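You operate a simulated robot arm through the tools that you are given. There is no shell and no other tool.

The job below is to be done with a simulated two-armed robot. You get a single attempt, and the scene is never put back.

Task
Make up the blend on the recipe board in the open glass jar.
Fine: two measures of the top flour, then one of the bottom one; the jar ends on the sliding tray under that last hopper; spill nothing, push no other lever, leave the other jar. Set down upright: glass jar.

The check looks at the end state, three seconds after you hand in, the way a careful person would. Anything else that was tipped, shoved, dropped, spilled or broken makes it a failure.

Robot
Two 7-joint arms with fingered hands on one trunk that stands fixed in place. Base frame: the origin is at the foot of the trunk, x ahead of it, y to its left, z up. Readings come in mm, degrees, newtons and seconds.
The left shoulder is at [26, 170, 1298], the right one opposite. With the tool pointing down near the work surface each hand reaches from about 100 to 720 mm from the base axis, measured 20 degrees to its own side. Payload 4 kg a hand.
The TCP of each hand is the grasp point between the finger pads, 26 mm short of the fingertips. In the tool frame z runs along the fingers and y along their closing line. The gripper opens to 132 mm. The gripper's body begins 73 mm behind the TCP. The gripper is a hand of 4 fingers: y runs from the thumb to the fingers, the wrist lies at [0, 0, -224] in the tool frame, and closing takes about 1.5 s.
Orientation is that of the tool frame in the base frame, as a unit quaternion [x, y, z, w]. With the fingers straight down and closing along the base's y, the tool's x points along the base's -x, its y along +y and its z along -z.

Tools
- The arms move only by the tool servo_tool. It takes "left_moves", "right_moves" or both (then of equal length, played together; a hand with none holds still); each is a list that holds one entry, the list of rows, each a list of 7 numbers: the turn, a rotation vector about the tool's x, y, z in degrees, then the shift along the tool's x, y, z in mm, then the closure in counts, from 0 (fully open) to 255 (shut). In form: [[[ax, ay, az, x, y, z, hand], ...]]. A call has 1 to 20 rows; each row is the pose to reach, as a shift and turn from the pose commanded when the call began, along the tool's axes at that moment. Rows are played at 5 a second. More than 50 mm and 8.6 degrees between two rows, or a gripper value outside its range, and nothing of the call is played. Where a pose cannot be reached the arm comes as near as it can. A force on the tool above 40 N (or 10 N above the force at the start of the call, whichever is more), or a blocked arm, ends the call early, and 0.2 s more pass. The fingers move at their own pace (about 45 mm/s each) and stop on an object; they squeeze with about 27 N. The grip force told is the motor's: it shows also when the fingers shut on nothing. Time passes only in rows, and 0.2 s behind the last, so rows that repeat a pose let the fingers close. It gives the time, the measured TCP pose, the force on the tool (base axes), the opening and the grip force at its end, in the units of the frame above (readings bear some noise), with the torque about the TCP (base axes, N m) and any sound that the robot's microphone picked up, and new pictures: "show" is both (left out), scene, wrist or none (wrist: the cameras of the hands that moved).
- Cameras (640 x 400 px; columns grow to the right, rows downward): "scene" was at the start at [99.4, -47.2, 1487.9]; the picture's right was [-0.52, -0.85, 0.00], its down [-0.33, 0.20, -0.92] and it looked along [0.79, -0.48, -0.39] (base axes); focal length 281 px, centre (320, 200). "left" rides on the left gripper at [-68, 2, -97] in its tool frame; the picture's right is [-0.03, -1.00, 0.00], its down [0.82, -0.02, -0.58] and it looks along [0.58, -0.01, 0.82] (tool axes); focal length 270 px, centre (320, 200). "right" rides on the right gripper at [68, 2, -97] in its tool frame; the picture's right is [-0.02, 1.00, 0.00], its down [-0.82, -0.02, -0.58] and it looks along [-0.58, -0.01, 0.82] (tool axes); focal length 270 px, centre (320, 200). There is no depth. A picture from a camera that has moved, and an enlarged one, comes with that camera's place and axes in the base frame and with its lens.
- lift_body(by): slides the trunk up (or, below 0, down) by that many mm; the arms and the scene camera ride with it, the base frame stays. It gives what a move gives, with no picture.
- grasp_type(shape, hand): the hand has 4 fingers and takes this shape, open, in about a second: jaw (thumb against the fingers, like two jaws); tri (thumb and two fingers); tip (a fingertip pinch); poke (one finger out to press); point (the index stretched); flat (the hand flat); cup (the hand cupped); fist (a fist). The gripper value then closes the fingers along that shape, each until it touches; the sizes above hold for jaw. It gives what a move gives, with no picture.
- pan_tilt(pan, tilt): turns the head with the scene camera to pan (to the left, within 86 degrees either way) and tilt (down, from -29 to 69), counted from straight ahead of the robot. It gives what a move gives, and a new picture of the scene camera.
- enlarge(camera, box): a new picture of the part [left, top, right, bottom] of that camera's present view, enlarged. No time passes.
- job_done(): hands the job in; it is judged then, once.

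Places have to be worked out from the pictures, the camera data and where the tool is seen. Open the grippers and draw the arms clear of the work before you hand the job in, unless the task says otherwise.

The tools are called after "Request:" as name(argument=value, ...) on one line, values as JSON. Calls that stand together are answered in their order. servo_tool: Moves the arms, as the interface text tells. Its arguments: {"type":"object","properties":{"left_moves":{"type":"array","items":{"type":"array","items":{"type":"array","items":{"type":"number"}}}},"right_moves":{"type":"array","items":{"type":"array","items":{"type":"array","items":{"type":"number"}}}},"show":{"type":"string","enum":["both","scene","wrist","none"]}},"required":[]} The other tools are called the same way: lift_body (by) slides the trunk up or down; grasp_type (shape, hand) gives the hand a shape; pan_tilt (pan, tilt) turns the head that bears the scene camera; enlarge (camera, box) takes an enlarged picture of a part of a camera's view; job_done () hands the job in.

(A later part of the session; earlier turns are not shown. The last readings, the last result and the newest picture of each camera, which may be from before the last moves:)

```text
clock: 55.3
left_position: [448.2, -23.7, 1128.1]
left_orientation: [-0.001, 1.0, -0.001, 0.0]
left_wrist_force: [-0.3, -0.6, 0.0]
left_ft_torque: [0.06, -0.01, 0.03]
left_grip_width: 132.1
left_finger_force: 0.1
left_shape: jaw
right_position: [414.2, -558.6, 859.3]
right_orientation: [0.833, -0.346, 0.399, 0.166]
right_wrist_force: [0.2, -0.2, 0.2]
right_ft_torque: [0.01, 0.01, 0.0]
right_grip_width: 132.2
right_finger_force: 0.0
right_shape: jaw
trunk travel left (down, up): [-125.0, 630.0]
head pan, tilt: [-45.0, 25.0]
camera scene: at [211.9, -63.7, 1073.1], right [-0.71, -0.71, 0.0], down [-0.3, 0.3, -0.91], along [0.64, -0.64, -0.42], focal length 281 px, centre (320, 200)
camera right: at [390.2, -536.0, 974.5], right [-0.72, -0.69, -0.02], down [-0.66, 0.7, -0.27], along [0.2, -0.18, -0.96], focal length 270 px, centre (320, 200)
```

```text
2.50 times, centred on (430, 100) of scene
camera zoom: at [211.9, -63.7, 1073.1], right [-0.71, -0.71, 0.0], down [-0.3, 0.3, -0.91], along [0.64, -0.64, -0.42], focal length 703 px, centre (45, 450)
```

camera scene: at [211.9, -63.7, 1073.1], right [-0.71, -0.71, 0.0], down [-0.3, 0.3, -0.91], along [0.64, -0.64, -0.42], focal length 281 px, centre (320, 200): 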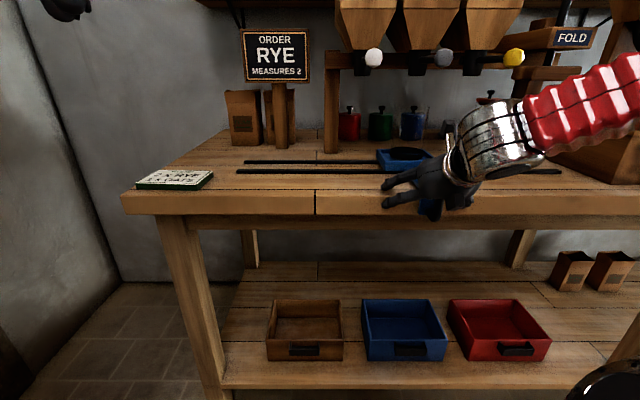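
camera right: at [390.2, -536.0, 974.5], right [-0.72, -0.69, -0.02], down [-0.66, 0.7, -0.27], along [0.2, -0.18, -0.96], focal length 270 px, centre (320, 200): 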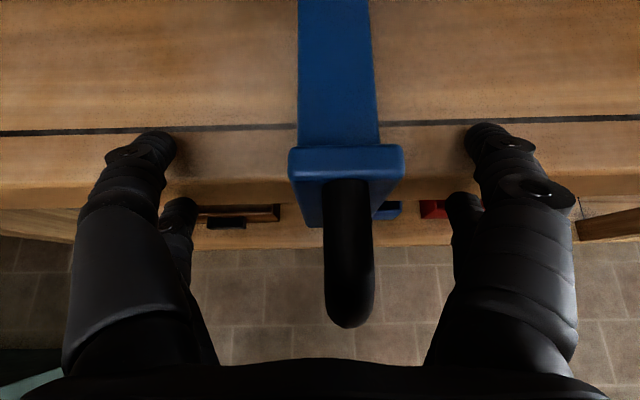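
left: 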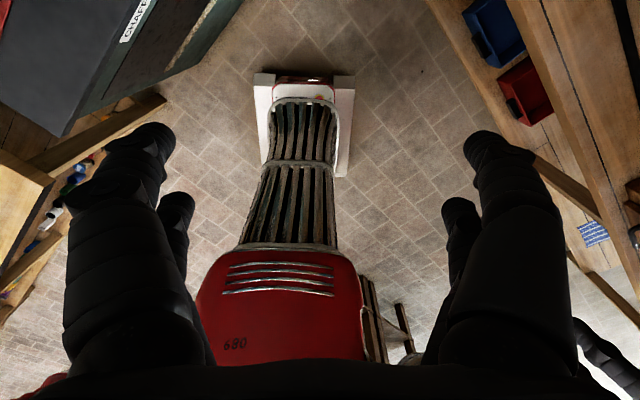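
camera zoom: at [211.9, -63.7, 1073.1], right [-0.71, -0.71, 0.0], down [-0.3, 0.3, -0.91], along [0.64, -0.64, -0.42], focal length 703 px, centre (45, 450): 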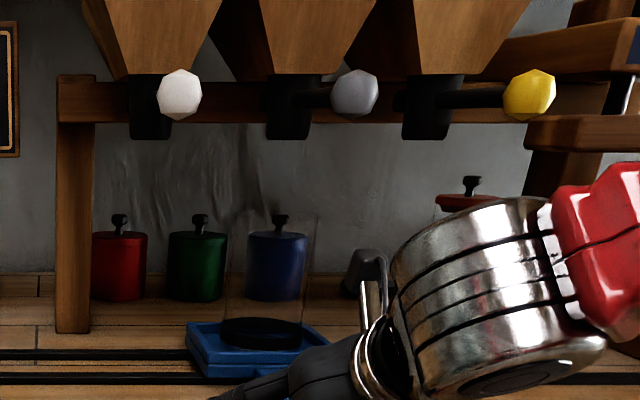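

Jar u≈111 versus spout u≈113: aligned. Now I raise the trunk 150 mm (hand rises straight off the handle) to prepare for the lever.

Request:
lift_body(by=150)

Request:
pan_tilt(pan=-45, tilt=30)

Request:
enlarge(camera="right", box=[0, 0, 640, 400])

```text
clock: 57.0
left_position: [451.1, -24.3, 1276.9]
left_orientation: [0.0, 1.0, -0.001, 0.001]
left_wrist_force: [-0.4, -0.8, 0.5]
left_ft_torque: [-0.02, 0.03, 0.0]
left_grip_width: 131.7
left_finger_force: 0.1
left_shape: jaw
right_position: [414.7, -558.4, 1010.6]
right_orientation: [0.833, -0.346, 0.398, 0.167]
right_wrist_force: [-0.7, 0.0, -0.3]
right_ft_torque: [0.02, -0.01, 0.01]
right_grip_width: 131.9
right_finger_force: 0.1
right_shape: jaw
trunk travel left (down, up): [-275.0, 480.0]
head pan, tilt: [-45.0, 25.0]
```

```text
clock: 57.7
left_position: [450.1, -24.4, 1279.2]
left_orientation: [-0.002, 1.0, -0.002, 0.001]
left_wrist_force: [-0.3, -0.8, 0.3]
left_ft_torque: [0.0, 0.0, 0.0]
left_grip_width: 131.9
left_finger_force: 0.0
left_shape: jaw
right_position: [413.3, -557.3, 1010.3]
right_orientation: [0.833, -0.345, 0.399, 0.166]
right_wrist_force: [0.4, 1.2, 1.1]
right_ft_torque: [0.02, -0.02, 0.0]
right_grip_width: 131.8
right_finger_force: 0.1
right_shape: jaw
trunk travel left (down, up): [-275.0, 480.0]
head pan, tilt: [-45.0, 30.0]
camera scene: at [142.0, -62.5, 1223.0], right [-0.71, -0.71, 0.0], down [-0.35, 0.35, -0.87], along [0.61, -0.61, -0.5], focal length 281 px, centre (320, 200)
```

scene: 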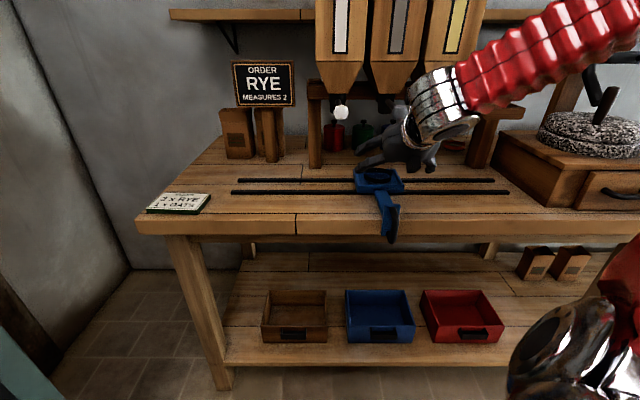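

```text
1.00 times, centred on (320, 200) of right (not enlarged: the box is as wide or as high as the picture)
camera zoom: at [390.1, -536.1, 1124.5], right [-0.72, -0.69, -0.02], down [-0.66, 0.7, -0.27], along [0.2, -0.18, -0.96], focal length 270 px, centre (320, 200)
```

zoom: 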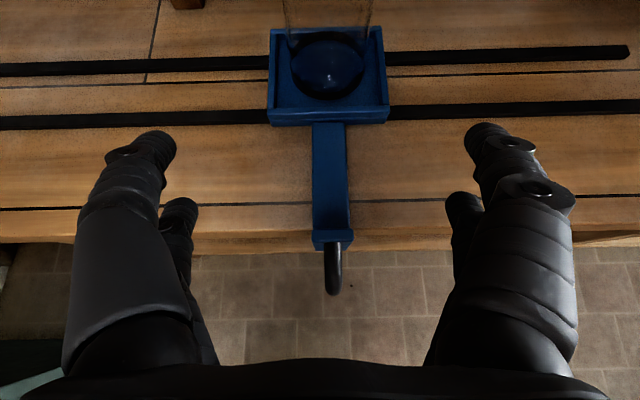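

The jar is at (u≈111, n≈874), lined up. I back the hand away from the bench, close the fingers into a bundle, and rise in front of the hoppers to view the grey lever.

Request:
servo_tool(right_moves=[[[0, 0, 0, -22, 0, -27, 0], [0, 0, 0, -44, 0, -55, 0], [0, 0, 0, -15, 0, -78, 100], [0, 0, 0, 14, 0, -102, 200], [0, 0, 0, 43, 0, -125, 255], [0, 0, 0, 72.6, 0, -149, 255], [0, 0, 0, 72.6, 0, -149, 255]]])

```text
clock: 59.3
left_position: [450.5, -23.9, 1279.6]
left_orientation: [-0.001, 1.0, -0.001, 0.001]
left_wrist_force: [-0.1, 0.9, -0.3]
left_ft_torque: [-0.01, -0.02, -0.03]
left_grip_width: 131.6
left_finger_force: 0.1
left_shape: jaw
right_position: [388.2, -476.4, 1064.0]
right_orientation: [0.831, -0.347, 0.4, 0.167]
right_wrist_force: [-0.1, 0.8, 0.0]
right_ft_torque: [0.0, -0.03, 0.02]
right_grip_width: 28.9
right_finger_force: 0.1
right_shape: jaw
right hand out of reach, approached as far as the arm can: row 2, 3, 4, 5, 6, 7
trunk travel left (down, up): [-275.0, 480.0]
head pan, tilt: [-45.0, 30.0]
camera scene: at [141.9, -62.5, 1223.0], right [-0.71, -0.71, 0.0], down [-0.35, 0.35, -0.87], along [0.61, -0.61, -0.5], focal length 281 px, centre (320, 200)
camera right: at [363.7, -455.5, 1177.9], right [-0.72, -0.69, -0.02], down [-0.66, 0.7, -0.28], along [0.21, -0.19, -0.96], focal length 270 px, centre (320, 200)
```

scene: 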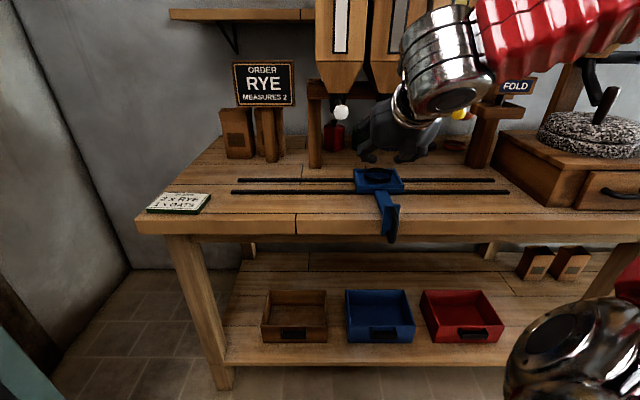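
right: 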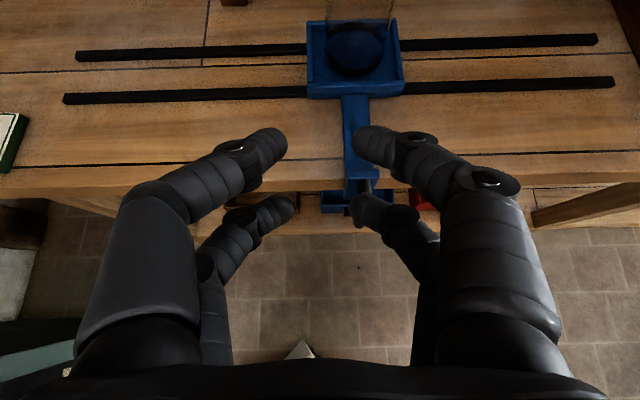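

The retreat is limited because the wrist comes too close to the shoulder (~300 mm). From here I move up and right to sit in front of and above the grey knob, which gives the arm more extension.

Request:
servo_tool(right_moves=[[[0, 0, 0, 25, 12.6, -11, 255], [0, 0, 0, 50, 25.2, -22, 255], [0, 0, 0, 75, 37.8, -33, 255], [0, 0, 0, 100, 50.4, -44, 255], [0, 0, 0, 100, 50.4, -44, 255]]])

Request:
pan_tilt(pan=-50, tilt=20)

```text
clock: 60.5
left_position: [451.0, -24.5, 1278.4]
left_orientation: [-0.001, 1.0, -0.001, 0.001]
left_wrist_force: [0.0, -0.1, -0.1]
left_ft_torque: [-0.03, -0.01, 0.0]
left_grip_width: 131.9
left_finger_force: 0.1
left_shape: jaw
right_position: [389.7, -476.8, 1064.6]
right_orientation: [0.832, -0.347, 0.4, 0.167]
right_wrist_force: [0.2, -0.2, -0.1]
right_ft_torque: [0.03, -0.02, 0.01]
right_grip_width: 0.0
right_finger_force: 27.3
right_shape: jaw
right hand out of reach, approached as far as the arm can: row 1, 2, 3, 4, 5
trunk travel left (down, up): [-275.0, 480.0]
head pan, tilt: [-45.0, 30.0]
camera scene: at [142.0, -62.5, 1222.9], right [-0.71, -0.71, 0.0], down [-0.35, 0.35, -0.87], along [0.61, -0.61, -0.5], focal length 281 px, centre (320, 200)
camera right: at [365.6, -455.0, 1178.5], right [-0.72, -0.69, -0.02], down [-0.66, 0.7, -0.28], along [0.21, -0.19, -0.96], focal length 270 px, centre (320, 200)
```

scene: 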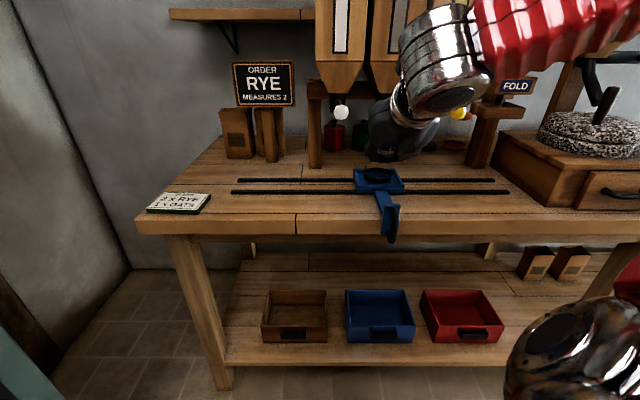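
right: 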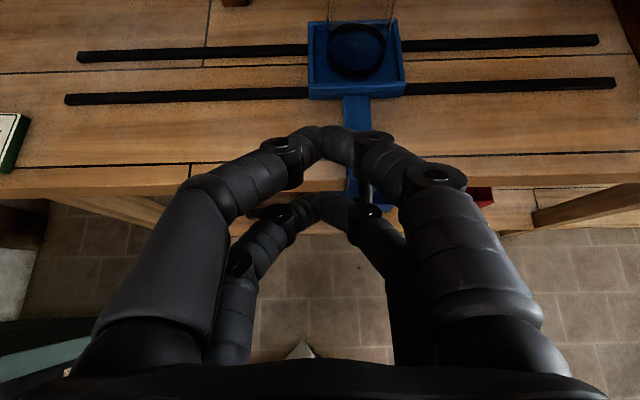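

```text
clock: 61.2
left_position: [449.7, -24.2, 1278.3]
left_orientation: [-0.001, 1.0, -0.002, 0.001]
left_wrist_force: [0.1, 0.4, -0.5]
left_ft_torque: [-0.02, -0.01, -0.01]
left_grip_width: 131.9
left_finger_force: 0.0
left_shape: jaw
right_position: [390.4, -476.9, 1065.0]
right_orientation: [0.831, -0.347, 0.4, 0.167]
right_wrist_force: [0.0, -0.3, 0.1]
right_ft_torque: [0.01, 0.0, -0.02]
right_grip_width: 0.2
right_finger_force: 27.0
right_shape: jaw
trunk travel left (down, up): [-275.0, 480.0]
head pan, tilt: [-50.0, 20.0]
camera scene: at [137.9, -69.9, 1239.0], right [-0.77, -0.64, 0.0], down [-0.22, 0.26, -0.94], along [0.6, -0.72, -0.34], focal length 281 px, centre (320, 200)
```

scene: 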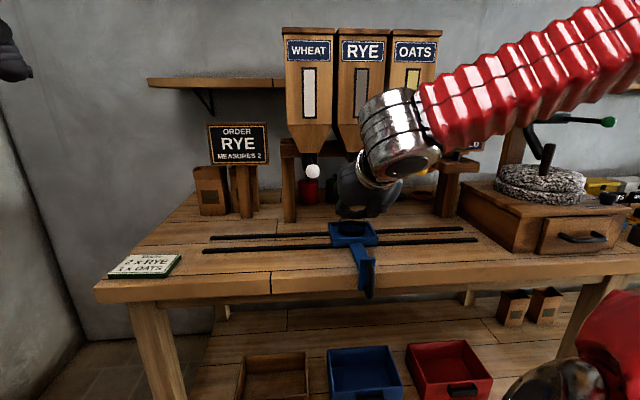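

The wrist is at a bend limit with this yaw. I yaw the tool back toward +x (35°) while moving right and up, which relieves the wrist.

Request:
servo_tool(right_moves=[[[4.5, 0, -3.6, 20.5, 8.6, -2.4, 255], [9.1, 0, -7.3, 41, 17.2, -4.8, 255], [13.6, 0, -10.9, 61.5, 25.8, -7.2, 255], [18.2, 0, -14.6, 82, 34.4, -9.6, 255], [22.7, 0, -18.2, 102.5, 43, -12, 255], [27.3, 0, -21.9, 122.9, 51.7, -14.4, 255], [27.3, 0, -21.9, 122.9, 51.7, -14.4, 255]]])

```text
clock: 62.8
left_position: [450.7, -25.6, 1279.5]
left_orientation: [-0.002, 1.0, -0.001, 0.001]
left_wrist_force: [0.4, -0.4, -0.2]
left_ft_torque: [-0.04, 0.03, 0.01]
left_grip_width: 132.1
left_finger_force: 0.1
left_shape: jaw
right_position: [456.5, -490.3, 1007.2]
right_orientation: [0.891, -0.09, 0.443, 0.043]
right_wrist_force: [0.1, -0.8, 0.3]
right_ft_torque: [-0.01, -0.01, 0.0]
right_grip_width: 0.0
right_finger_force: 26.7
right_shape: jaw
right hand out of reach, approached as far as the arm can: row 1, 2, 3, 4, 5, 6, 7
trunk travel left (down, up): [-275.0, 480.0]
head pan, tilt: [-50.0, 20.0]
camera scene: at [137.8, -69.8, 1239.1], right [-0.77, -0.64, 0.0], down [-0.22, 0.26, -0.94], along [0.6, -0.72, -0.34], focal length 281 px, centre (320, 200)
camera right: at [420.6, -485.2, 1120.6], right [-0.21, -0.98, -0.02], down [-0.93, 0.21, -0.3], along [0.3, -0.04, -0.95], focal length 270 px, centre (320, 200)
```

scene: 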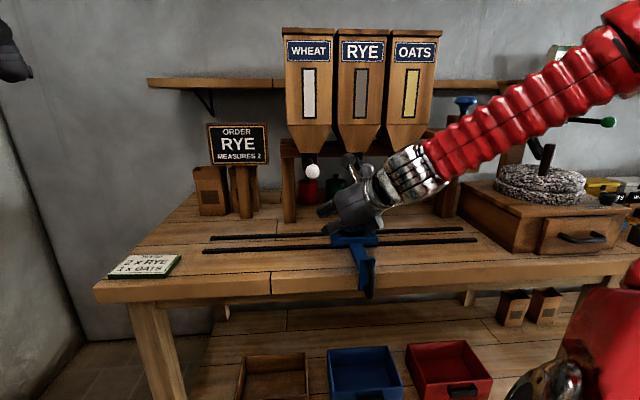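
right: 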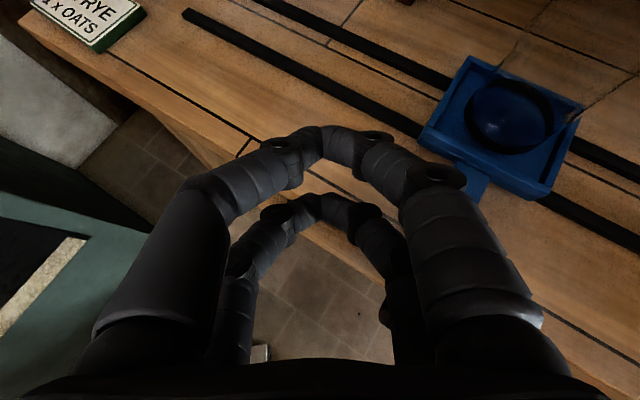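

Orientation reached but height limited, since this arm posture wants the shoulder higher. I raise the trunk another 150 mm; the fingertips (n≈690) stay clear of the knobs (n≥734).

Request:
lift_body(by=150)

Request:
pan_tilt(pan=-50, tilt=30)

Request:
enlarge(camera="right", box=[0, 0, 640, 400])

```text
clock: 64.6
left_position: [449.4, -23.2, 1428.3]
left_orientation: [0.0, 1.0, -0.003, 0.002]
left_wrist_force: [-0.3, 0.5, 0.0]
left_ft_torque: [-0.02, -0.01, 0.04]
left_grip_width: 132.1
left_finger_force: 0.1
left_shape: jaw
right_position: [428.7, -490.6, 1206.4]
right_orientation: [0.863, -0.092, 0.495, 0.038]
right_wrist_force: [-0.1, -0.7, 0.4]
right_ft_torque: [-0.04, 0.01, 0.01]
right_grip_width: 0.0
right_finger_force: 26.4
right_shape: jaw
trunk travel left (down, up): [-425.0, 330.0]
head pan, tilt: [-50.0, 20.0]
```

```text
clock: 65.3
left_position: [449.6, -24.9, 1427.7]
left_orientation: [0.0, 1.0, -0.003, 0.001]
left_wrist_force: [0.0, 0.3, -0.5]
left_ft_torque: [-0.01, 0.0, -0.01]
left_grip_width: 132.0
left_finger_force: 0.1
left_shape: jaw
right_position: [426.4, -490.4, 1207.7]
right_orientation: [0.863, -0.092, 0.496, 0.038]
right_wrist_force: [-0.4, 0.1, -0.9]
right_ft_torque: [-0.01, 0.01, 0.02]
right_grip_width: 0.1
right_finger_force: 26.8
right_shape: jaw
trunk travel left (down, up): [-425.0, 330.0]
head pan, tilt: [-50.0, 30.0]
camera scene: at [92.8, -67.8, 1375.6], right [-0.77, -0.64, 0.0], down [-0.32, 0.38, -0.87], along [0.56, -0.66, -0.5], focal length 281 px, centre (320, 200)
```

scene: 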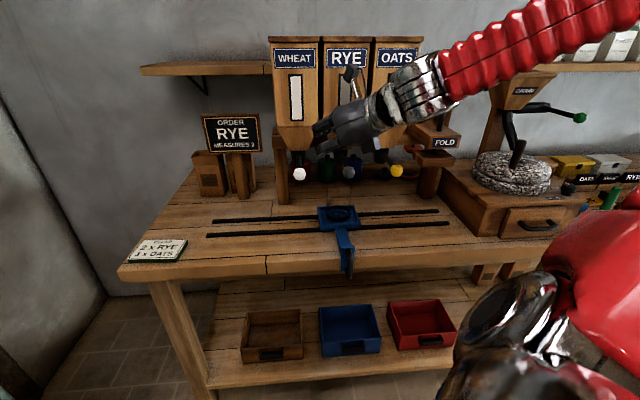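

```text
1.00 times, centred on (320, 200) of right (not enlarged: the box is as wide or as high as the picture)
camera zoom: at [378.4, -485.4, 1314.3], right [-0.21, -0.98, -0.05], down [-0.89, 0.21, -0.41], along [0.41, -0.04, -0.91], focal length 270 px, centre (320, 200)
```

zoom: 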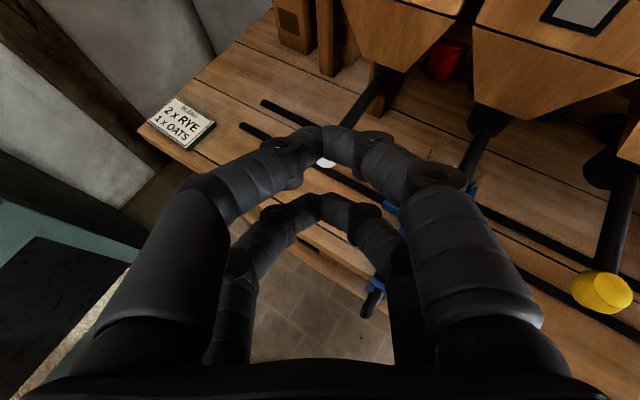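

Knobs located at about n≈742, z≈1087 with grey at u≈110, i.e. (446,-603). I move sideways and then hover the closed fingertips just above and in front of the grey knob.

Request:
servo_tool(right_moves=[[[0, 0, 0, 1, 25, 0, 255], [0, 0, 0, 2, 50, 1, 255], [0, 0, 0, 3, 75, 1.5, 255], [0, 0, 0, 4, 101, 1.7, 255], [0, 0, 0, -6, 103.5, 26, 255], [0, 0, 0, -12, 105, 40, 255], [0, 0, 0, -12, 105, 40, 255]]])

Request:
enlarge(camera="scene", box=[250, 80, 450, 230])

```text
clock: 66.9
left_position: [450.0, -24.3, 1428.3]
left_orientation: [-0.001, 1.0, -0.003, 0.001]
left_wrist_force: [0.8, 0.9, 0.0]
left_ft_torque: [0.04, 0.0, -0.01]
left_grip_width: 131.9
left_finger_force: 0.0
left_shape: jaw
right_position: [434.3, -599.0, 1173.3]
right_orientation: [0.863, -0.093, 0.495, 0.038]
right_wrist_force: [-0.6, -0.1, -0.7]
right_ft_torque: [0.0, -0.01, -0.02]
right_grip_width: 0.0
right_finger_force: 27.0
right_shape: jaw
trunk travel left (down, up): [-425.0, 330.0]
head pan, tilt: [-50.0, 30.0]
camera scene: at [92.8, -67.9, 1375.5], right [-0.77, -0.64, 0.0], down [-0.32, 0.38, -0.87], along [0.56, -0.66, -0.5], focal length 281 px, centre (320, 200)
camera right: at [385.5, -593.6, 1281.1], right [-0.21, -0.98, -0.05], down [-0.89, 0.21, -0.41], along [0.41, -0.04, -0.91], focal length 270 px, centre (320, 200)
```

scene: 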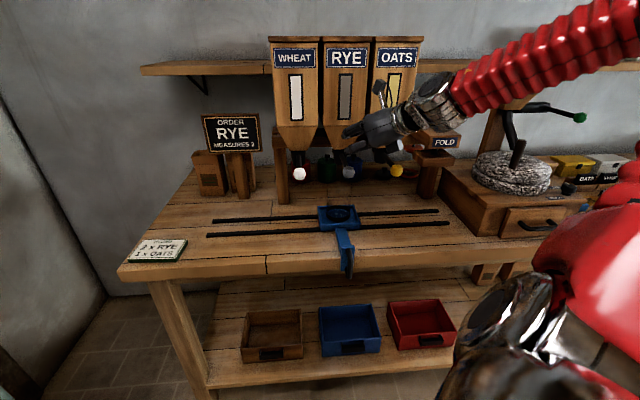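
right: 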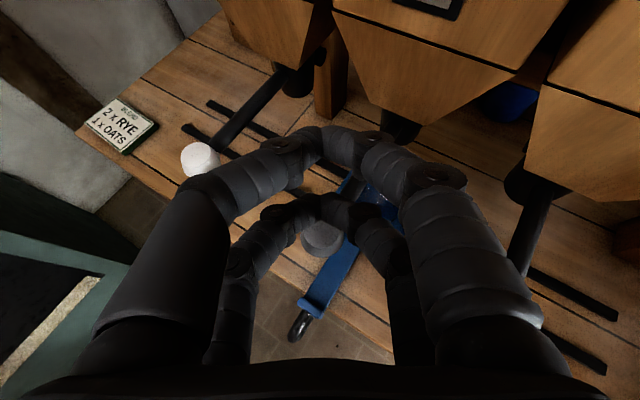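

```text
2.67 times, centred on (350, 155) of scene
camera zoom: at [92.8, -67.9, 1375.5], right [-0.77, -0.64, 0.0], down [-0.32, 0.38, -0.87], along [0.56, -0.66, -0.5], focal length 750 px, centre (240, 320)
```

zoom: 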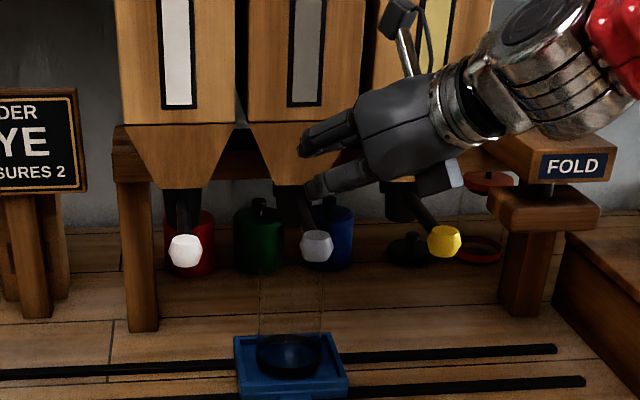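

The lower fingertips are directly above the grey knob (~30 mm clearance). I descend 28 mm and check force.

Request:
servo_tool(right_moves=[[[0, 0, 0, -8, 0.2, 4.5, 255], [0, 0, 0, -16, 0.4, 9.5, 255], [0, 0, 0, -24, 0.6, 14, 255], [0, 0, 0, -24, 0.6, 14, 255]]])

Request:
enlarge(camera="scene", box=[280, 100, 440, 230])

```text
clock: 67.9
left_position: [450.2, -26.0, 1428.2]
left_orientation: [0.0, 1.0, -0.003, 0.001]
left_wrist_force: [0.0, -0.5, 0.2]
left_ft_torque: [-0.02, 0.04, -0.01]
left_grip_width: 131.9
left_finger_force: 0.1
left_shape: jaw
right_position: [432.9, -596.9, 1144.3]
right_orientation: [0.863, -0.092, 0.495, 0.037]
right_wrist_force: [0.2, -0.3, -0.6]
right_ft_torque: [0.0, 0.0, -0.02]
right_grip_width: 0.1
right_finger_force: 27.4
right_shape: jaw
trunk travel left (down, up): [-425.0, 330.0]
head pan, tilt: [-50.0, 30.0]
camera scene: at [92.8, -67.7, 1375.5], right [-0.77, -0.64, 0.0], down [-0.32, 0.38, -0.87], along [0.56, -0.66, -0.5], focal length 281 px, centre (320, 200)
camera right: at [385.9, -592.0, 1252.5], right [-0.21, -0.98, -0.05], down [-0.89, 0.21, -0.41], along [0.41, -0.04, -0.91], focal length 270 px, centre (320, 200)
```

scene: 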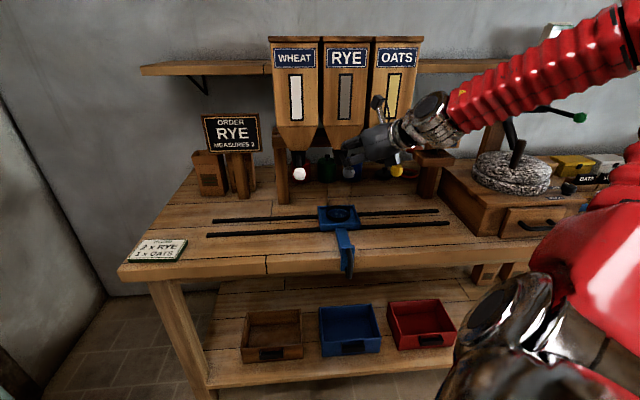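
right: 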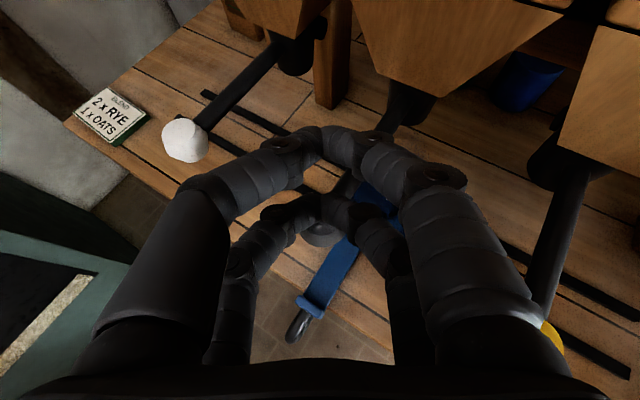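

```text
3.08 times, centred on (360, 165) of scene
camera zoom: at [92.8, -67.7, 1375.5], right [-0.77, -0.64, 0.0], down [-0.32, 0.38, -0.87], along [0.56, -0.66, -0.5], focal length 865 px, centre (197, 308)
```

zoom: 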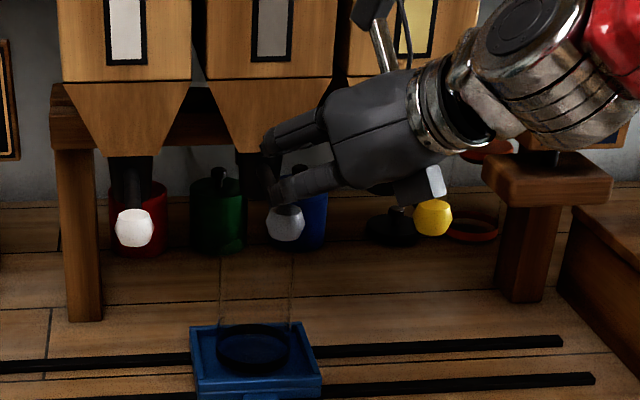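

Fingertips nearly on the knob; the block under the hand is ~110 mm in front of the yellow knob, so no conflict. I press down slowly 14 mm.

Request:
servo_tool(right_moves=[[[0, 0, 0, -3, 0.1, 2, 255], [0, 0, 0, -6, 0.2, 3.5, 255], [0, 0, 0, -9, 0.3, 5.3, 255], [0, 0, 0, -12, 0.4, 7, 255], [0, 0, 0, -12, 0.4, 7, 255]]])

Request:
enlarge(camera="scene", box=[280, 100, 440, 230])

```text
clock: 69.1
left_position: [448.9, -23.9, 1427.5]
left_orientation: [-0.002, 1.0, -0.003, 0.001]
left_wrist_force: [0.2, 0.0, 0.3]
left_ft_torque: [0.0, 0.01, 0.0]
left_grip_width: 132.1
left_finger_force: 0.0
left_shape: jaw
right_position: [433.8, -597.1, 1130.2]
right_orientation: [0.863, -0.092, 0.495, 0.038]
right_wrist_force: [0.7, 0.7, 0.9]
right_ft_torque: [-0.03, -0.02, 0.0]
right_grip_width: 0.2
right_finger_force: 26.7
right_shape: jaw
trunk travel left (down, up): [-425.0, 330.0]
head pan, tilt: [-50.0, 30.0]
camera scene: at [92.9, -67.7, 1375.5], right [-0.77, -0.64, 0.0], down [-0.32, 0.38, -0.87], along [0.56, -0.66, -0.5], focal length 281 px, centre (320, 200)
camera right: at [385.8, -593.0, 1239.2], right [-0.21, -0.98, -0.05], down [-0.89, 0.21, -0.41], along [0.41, -0.04, -0.91], focal length 270 px, centre (320, 200)
```

scene: 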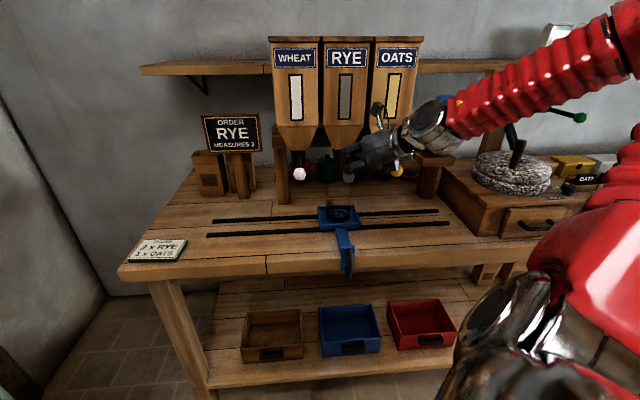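
right: 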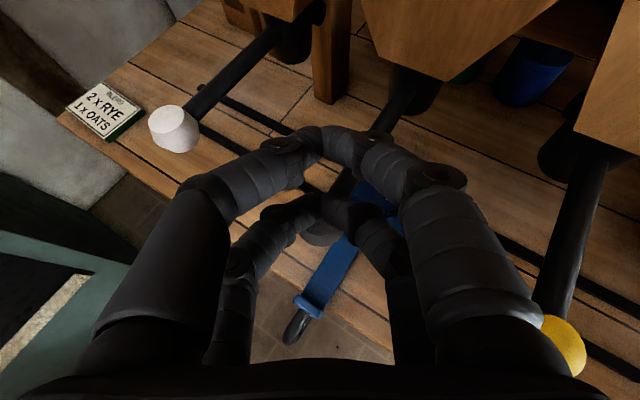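

```text
3.08 times, centred on (360, 165) of scene
camera zoom: at [92.9, -67.7, 1375.5], right [-0.77, -0.64, 0.0], down [-0.32, 0.38, -0.87], along [0.56, -0.66, -0.5], focal length 865 px, centre (197, 308)
```

zoom: 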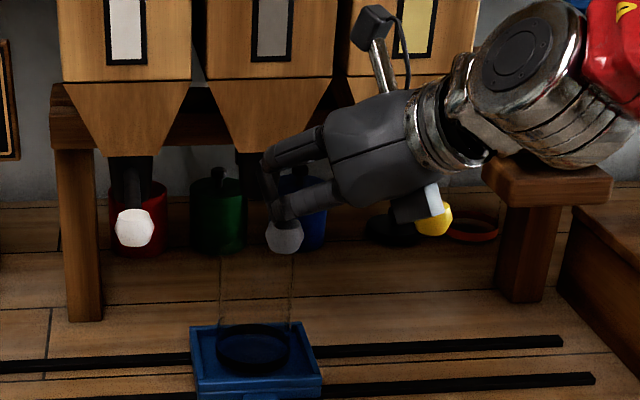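

The grey knob has moved down ~12 mm with very light resistance, so pressing down is the right action. I continue pressing slowly another 25 mm.

Request:
servo_tool(right_moves=[[[0, 0, 0, -4.3, 0.1, 2.5, 255], [0, 0, 0, -8.6, 0.3, 5, 255], [0, 0, 0, -13, 0.4, 7.6, 255], [0, 0, 0, -17.3, 0.5, 10.1, 255], [0, 0, 0, -21.6, 0.6, 12.7, 255], [0, 0, 0, -21.6, 0.6, 12.7, 255]]])

Request:
enlarge(camera="scene", box=[280, 100, 440, 230])

```text
clock: 70.5
left_position: [449.9, -22.5, 1428.2]
left_orientation: [-0.001, 1.0, -0.003, 0.001]
left_wrist_force: [-0.3, -0.8, -0.2]
left_ft_torque: [0.02, 0.02, -0.01]
left_grip_width: 132.2
left_finger_force: 0.0
left_shape: jaw
right_position: [432.8, -597.2, 1106.6]
right_orientation: [0.863, -0.092, 0.495, 0.038]
right_wrist_force: [0.6, -0.8, 1.8]
right_ft_torque: [-0.05, -0.05, 0.0]
right_grip_width: 0.0
right_finger_force: 27.5
right_shape: jaw
trunk travel left (down, up): [-425.0, 330.0]
head pan, tilt: [-50.0, 30.0]
camera scene: at [92.8, -67.8, 1375.5], right [-0.77, -0.64, 0.0], down [-0.32, 0.38, -0.87], along [0.56, -0.66, -0.5], focal length 281 px, centre (320, 200)
camera right: at [385.4, -593.0, 1214.2], right [-0.21, -0.98, -0.05], down [-0.89, 0.21, -0.41], along [0.41, -0.04, -0.91], focal length 270 px, centre (320, 200)
```

scene: 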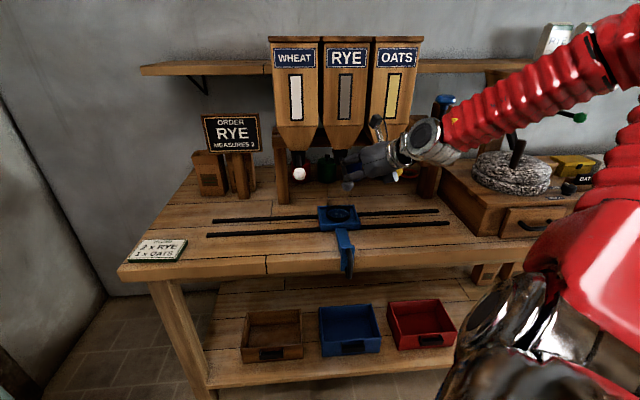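
right: 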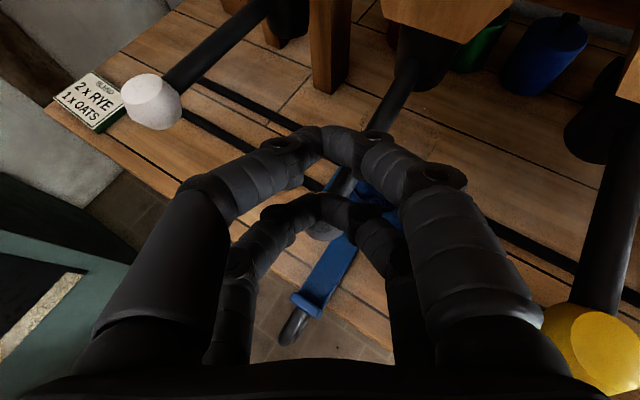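

```text
3.08 times, centred on (360, 165) of scene
camera zoom: at [92.8, -67.8, 1375.5], right [-0.77, -0.64, 0.0], down [-0.32, 0.38, -0.87], along [0.56, -0.66, -0.5], focal length 865 px, centre (197, 308)
```

zoom: 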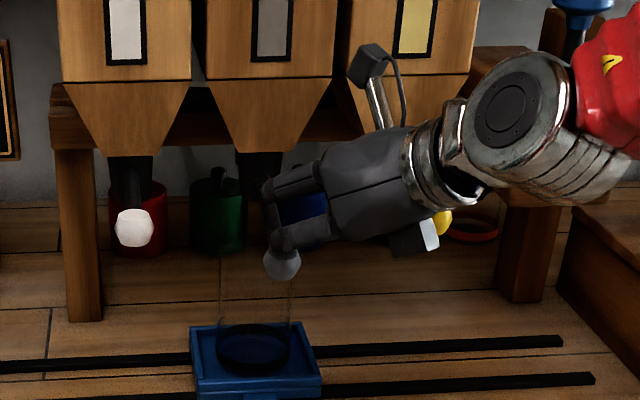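

Knob is down ~40 mm with almost no force, and the jar appears still empty. Clearance to the yellow knob stays ~28 mm sideways; I press further 20 mm.

Request:
servo_tool(right_moves=[[[0, 0, 0, -4.3, 0.1, 2.5, 255], [0, 0, 0, -8.6, 0.3, 5, 255], [0, 0, 0, -13, 0.4, 7.6, 255], [0, 0, 0, -17.3, 0.5, 10.1, 255], [0, 0, 0, -17.3, 0.5, 10.1, 255]]])

Request:
enlarge(camera="scene", box=[280, 100, 440, 230])

```text
clock: 71.7
left_position: [449.7, -24.5, 1427.9]
left_orientation: [-0.001, 1.0, -0.002, 0.002]
left_wrist_force: [0.4, 0.2, -0.3]
left_ft_torque: [-0.01, -0.02, -0.01]
left_grip_width: 131.8
left_finger_force: 0.1
left_shape: jaw
right_position: [432.8, -597.6, 1086.8]
right_orientation: [0.863, -0.093, 0.495, 0.037]
right_wrist_force: [0.4, 0.0, 4.0]
right_ft_torque: [-0.01, -0.03, 0.01]
right_grip_width: 0.0
right_finger_force: 26.8
right_shape: jaw
trunk travel left (down, up): [-425.0, 330.0]
head pan, tilt: [-50.0, 30.0]
camera scene: at [92.6, -67.6, 1375.5], right [-0.77, -0.64, 0.0], down [-0.32, 0.38, -0.87], along [0.56, -0.66, -0.5], focal length 281 px, centre (320, 200)
camera right: at [384.2, -592.8, 1194.0], right [-0.21, -0.98, -0.05], down [-0.89, 0.21, -0.41], along [0.41, -0.04, -0.91], focal length 270 px, centre (320, 200)
```

scene: 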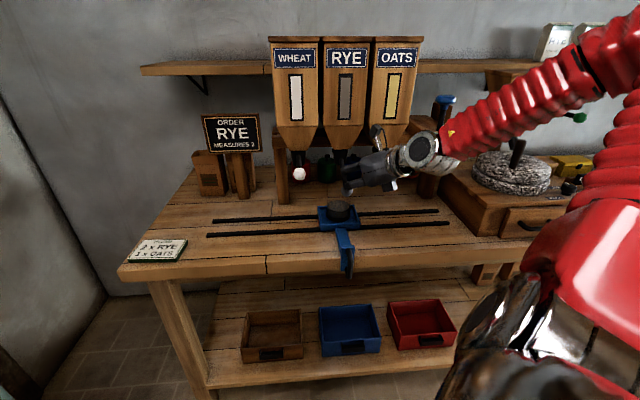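
right: 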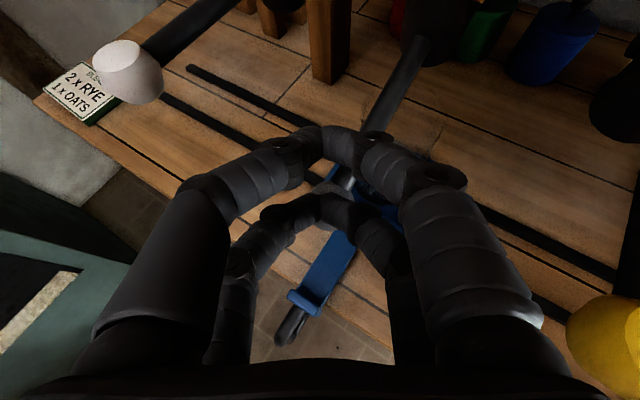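

```text
3.08 times, centred on (360, 165) of scene
camera zoom: at [92.6, -67.6, 1375.5], right [-0.77, -0.64, 0.0], down [-0.32, 0.38, -0.87], along [0.56, -0.66, -0.5], focal length 865 px, centre (197, 308)
```

zoom: 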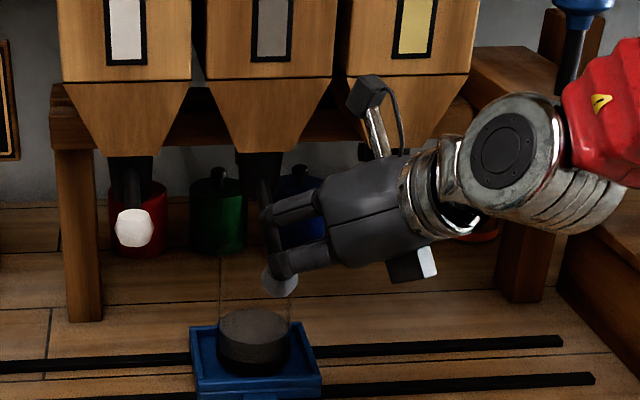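

One measure of rye has dropped into the jar with no visible spill. I raise the hand to let the lever return.

Request:
servo_tool(right_moves=[[[0, 0, 0, 8.6, -0.3, -5, 255], [0, 0, 0, 17.2, -0.5, -10, 255], [0, 0, 0, 26, -0.8, -15.2, 255], [0, 0, 0, 34.5, -1, -20.3, 255], [0, 0, 0, 43, -1.3, -25.3, 255], [0, 0, 0, 52, -1.5, -30.4, 255], [0, 0, 0, 60, -1.6, -35.5, 255], [0, 0, 0, 60, -1.6, -35.5, 255]]])

Request:
enlarge(camera="scene", box=[280, 100, 440, 230])

```text
clock: 73.5
left_position: [449.9, -24.4, 1428.0]
left_orientation: [-0.001, 1.0, -0.002, 0.002]
left_wrist_force: [-0.7, 0.3, -0.5]
left_ft_torque: [0.02, -0.02, 0.03]
left_grip_width: 132.0
left_finger_force: 0.1
left_shape: jaw
right_position: [432.7, -598.1, 1155.3]
right_orientation: [0.863, -0.092, 0.495, 0.037]
right_wrist_force: [-0.1, 0.8, 0.4]
right_ft_torque: [-0.02, 0.03, -0.01]
right_grip_width: 0.4
right_finger_force: 27.0
right_shape: jaw
trunk travel left (down, up): [-425.0, 330.0]
head pan, tilt: [-50.0, 30.0]
camera scene: at [93.0, -68.0, 1375.5], right [-0.77, -0.64, 0.0], down [-0.32, 0.38, -0.87], along [0.56, -0.66, -0.5], focal length 281 px, centre (320, 200)
camera right: at [384.6, -592.8, 1263.9], right [-0.21, -0.98, -0.05], down [-0.89, 0.21, -0.41], along [0.41, -0.04, -0.91], focal length 270 px, centre (320, 200)
```

scene: 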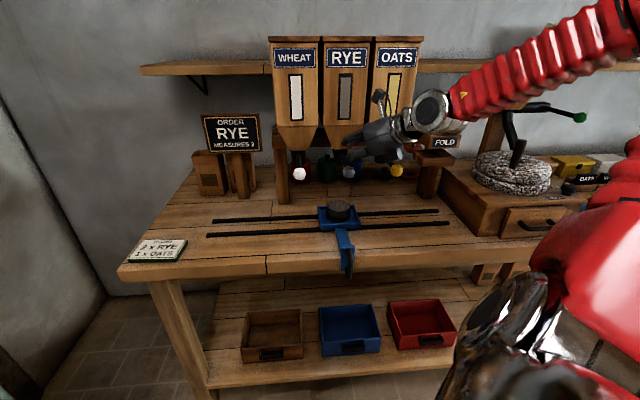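
right: 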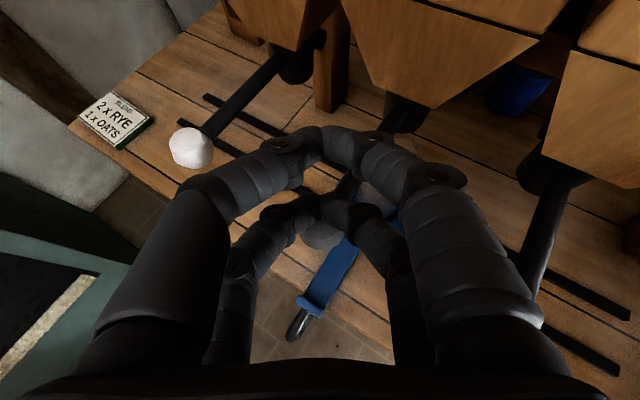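

```text
3.08 times, centred on (360, 165) of scene
camera zoom: at [93.0, -68.0, 1375.5], right [-0.77, -0.64, 0.0], down [-0.32, 0.38, -0.87], along [0.56, -0.66, -0.5], focal length 865 px, centre (197, 308)
```

zoom: 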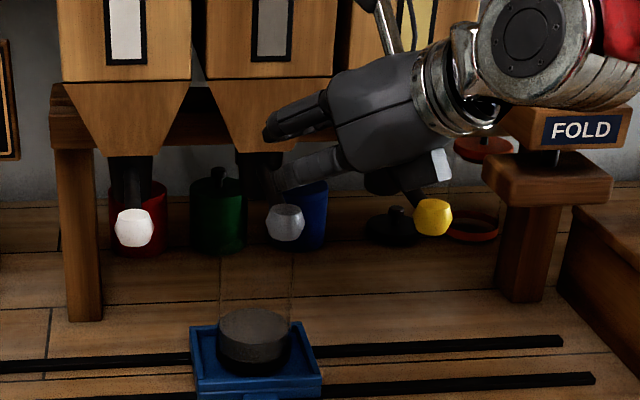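

The lever sprang back fully. Second press with the same stroke, then back up.

Request:
servo_tool(right_moves=[[[0, 0, 0, -8.6, 0.3, 5, 255], [0, 0, 0, -17.2, 0.5, 10, 255], [0, 0, 0, -26, 0.8, 15.2, 255], [0, 0, 0, -32, 0.9, 19, 255], [0, 0, 0, -38, 1.1, 22.4, 255], [0, 0, 0, -44, 1.3, 26, 255], [0, 0, 0, -50, 1.5, 29.4, 255], [0, 0, 0, -55, 1.6, 32.5, 255], [0, 0, 0, -60, 1.7, 35.5, 255], [0, 0, 0, -60, 1.7, 35.5, 255], [0, 0, 0, -60, 1.7, 35.5, 255]]], show="scene")

Request:
enlarge(camera="scene", box=[280, 100, 440, 230])

```text
clock: 75.9
left_position: [448.7, -23.7, 1428.3]
left_orientation: [-0.001, 1.0, -0.003, 0.003]
left_wrist_force: [0.4, -0.1, -0.6]
left_ft_torque: [0.01, -0.02, -0.04]
left_grip_width: 132.0
left_finger_force: 0.1
left_shape: jaw
right_position: [432.9, -597.2, 1084.7]
right_orientation: [0.863, -0.092, 0.496, 0.038]
right_wrist_force: [-0.9, 0.1, 3.7]
right_ft_torque: [-0.01, -0.05, -0.03]
right_grip_width: 0.0
right_finger_force: 26.7
right_shape: jaw
trunk travel left (down, up): [-425.0, 330.0]
head pan, tilt: [-50.0, 30.0]
camera scene: at [92.7, -67.6, 1375.5], right [-0.77, -0.64, 0.0], down [-0.32, 0.38, -0.87], along [0.56, -0.66, -0.5], focal length 281 px, centre (320, 200)
```

scene: 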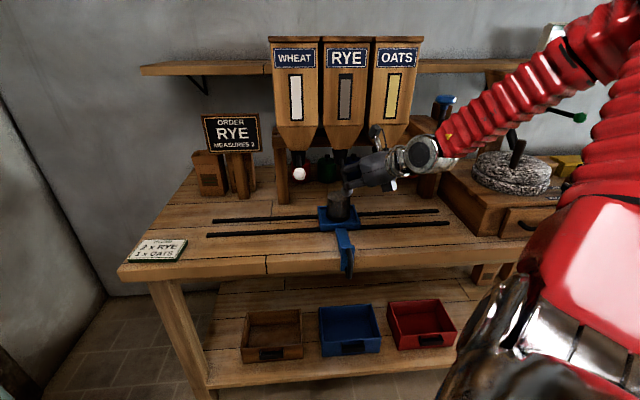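

```text
3.08 times, centred on (360, 165) of scene
camera zoom: at [92.7, -67.6, 1375.5], right [-0.77, -0.64, 0.0], down [-0.32, 0.38, -0.87], along [0.56, -0.66, -0.5], focal length 865 px, centre (197, 308)
```

zoom: 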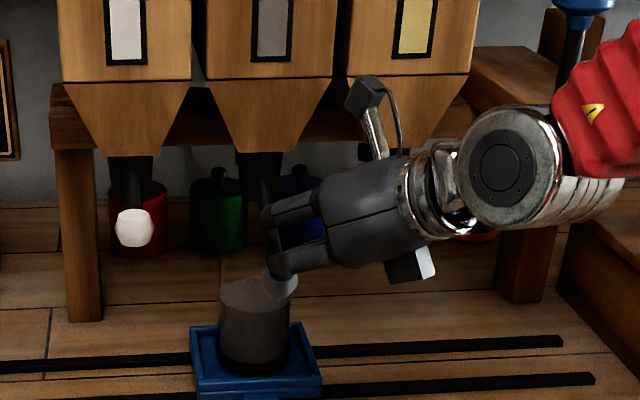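

Two measures are in. I raise the hand off the lever.

Request:
servo_tool(right_moves=[[[0, 0, 0, 8.6, -0.3, -5, 255], [0, 0, 0, 17.2, -0.5, -10, 255], [0, 0, 0, 26, -0.8, -15.2, 255], [0, 0, 0, 34.5, -1, -20.3, 255], [0, 0, 0, 43, -1.3, -25.3, 255], [0, 0, 0, 52, -1.5, -30.4, 255], [0, 0, 0, 60, -1.6, -35.5, 255], [0, 0, 0, 77, -2, -45, 255], [0, 0, 0, 77, -2, -45, 255]]])

Request:
enlarge(camera="scene", box=[280, 100, 440, 230])

```text
clock: 77.9
left_position: [450.4, -24.8, 1426.6]
left_orientation: [-0.001, 1.0, -0.002, 0.001]
left_wrist_force: [0.5, -0.5, 0.5]
left_ft_torque: [0.0, 0.02, -0.01]
left_grip_width: 131.9
left_finger_force: 0.1
left_shape: jaw
right_position: [432.8, -597.3, 1174.3]
right_orientation: [0.864, -0.093, 0.494, 0.038]
right_wrist_force: [-0.7, 0.3, -0.2]
right_ft_torque: [0.02, 0.02, 0.02]
right_grip_width: 0.0
right_finger_force: 26.8
right_shape: jaw
trunk travel left (down, up): [-425.0, 330.0]
head pan, tilt: [-50.0, 30.0]
camera scene: at [93.2, -68.1, 1375.4], right [-0.77, -0.64, 0.0], down [-0.32, 0.38, -0.87], along [0.56, -0.66, -0.5], focal length 281 px, centre (320, 200)
camera right: at [385.8, -593.7, 1282.5], right [-0.21, -0.98, -0.05], down [-0.89, 0.21, -0.41], along [0.41, -0.04, -0.91], focal length 270 px, centre (320, 200)
```

scene: 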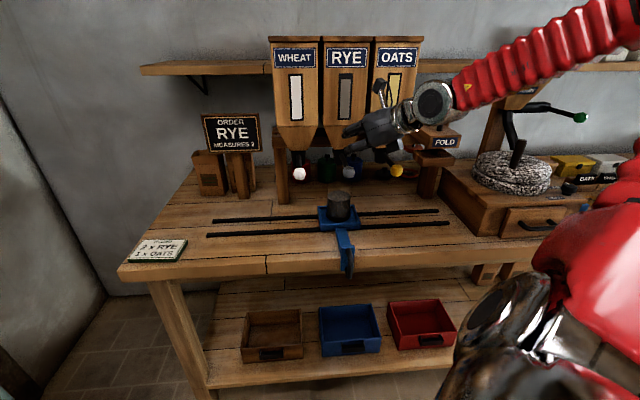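
right: 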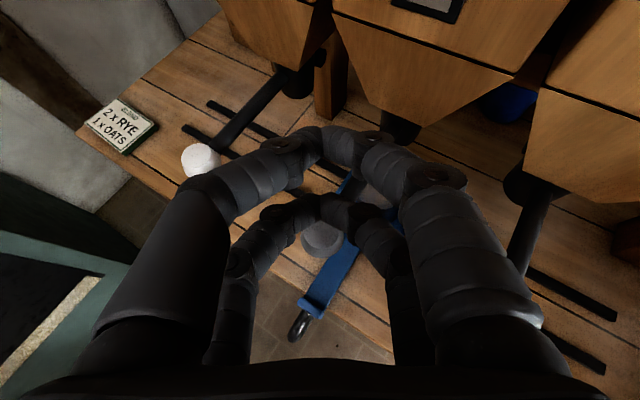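

```text
3.08 times, centred on (360, 165) of scene
camera zoom: at [93.2, -68.1, 1375.4], right [-0.77, -0.64, 0.0], down [-0.32, 0.38, -0.87], along [0.56, -0.66, -0.5], focal length 865 px, centre (197, 308)
```

zoom: 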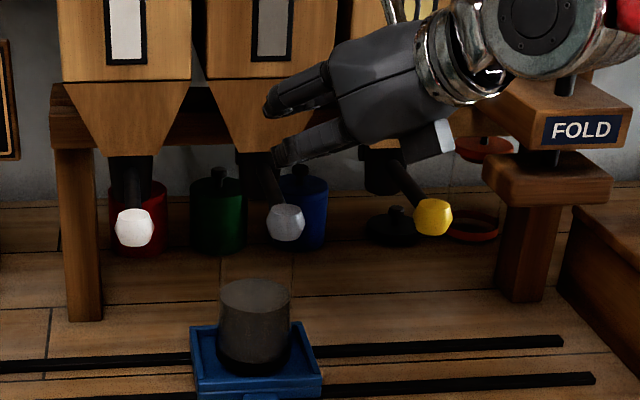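

Lever restored, jar two-thirds full. Next: re-grip the tray handle. I back away from the knobs, turn the hand to yaw -30°/pitch 45°, open it, and come down in front of the handle.

Request:
servo_tool(right_moves=[[[-2, -1.8, 1.3, -9, -13, -15, 255], [-4, -3.6, 2.6, -18, -26, -30, 255], [-6, -5.3, 3.9, -28, -40, -45, 255], [-8, -7.1, 5.2, -37, -53.2, -60.4, 200], [-11, -9.5, 7, -53, -53, -51, 140], [-13.5, -12, 8.8, -69, -52.5, -41.5, 80], [-15.7, -14.2, 10.3, -85, -52, -32, 30], [-15.7, -14.2, 10.3, -100.9, -51.3, -22.9, 0], [-15.7, -14.2, 10.3, -100.9, -51.3, -22.9, 0], [-15.7, -14.2, 10.3, -100.9, -51.3, -22.9, 0]]])

```text
clock: 80.1
left_position: [449.7, -24.2, 1428.6]
left_orientation: [0.0, 1.0, -0.002, 0.0]
left_wrist_force: [0.0, 1.1, 1.2]
left_ft_torque: [0.02, 0.01, -0.01]
left_grip_width: 132.0
left_finger_force: 0.1
left_shape: jaw
right_position: [375.9, -533.2, 1100.3]
right_orientation: [0.893, -0.239, 0.369, 0.098]
right_wrist_force: [0.0, 0.4, -0.3]
right_ft_torque: [-0.01, -0.04, 0.0]
right_grip_width: 116.5
right_finger_force: 0.0
right_shape: jaw
right hand out of reach, approached as far as the arm can: row 2, 3, 4, 5, 6, 7
trunk travel left (down, up): [-425.0, 330.0]
head pan, tilt: [-50.0, 30.0]
camera scene: at [92.9, -68.0, 1375.5], right [-0.77, -0.64, 0.0], down [-0.32, 0.38, -0.87], along [0.56, -0.66, -0.5], focal length 281 px, centre (320, 200)
camera right: at [357.8, -525.3, 1217.5], right [-0.52, -0.86, -0.02], down [-0.84, 0.51, -0.17], along [0.15, -0.07, -0.99], focal length 270 px, centre (320, 200)
```

scene: 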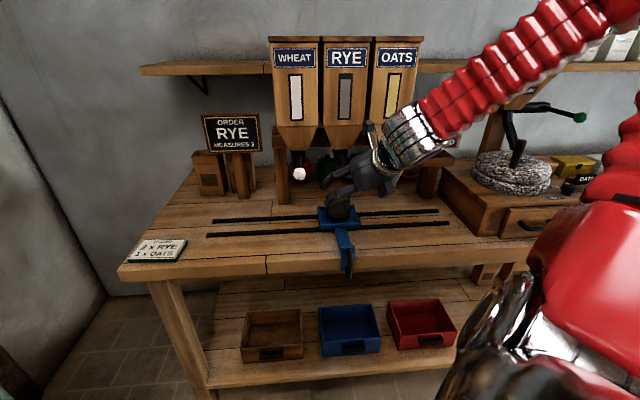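
right: 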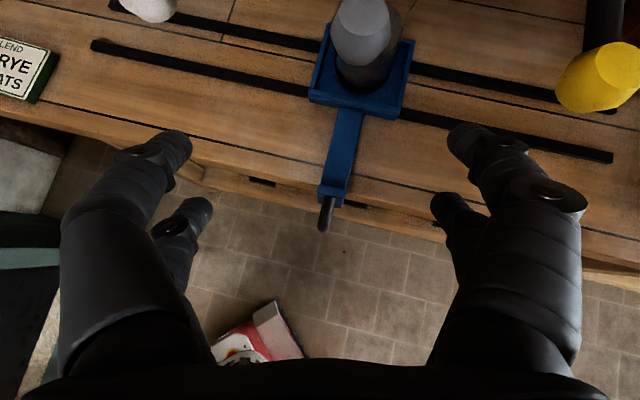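

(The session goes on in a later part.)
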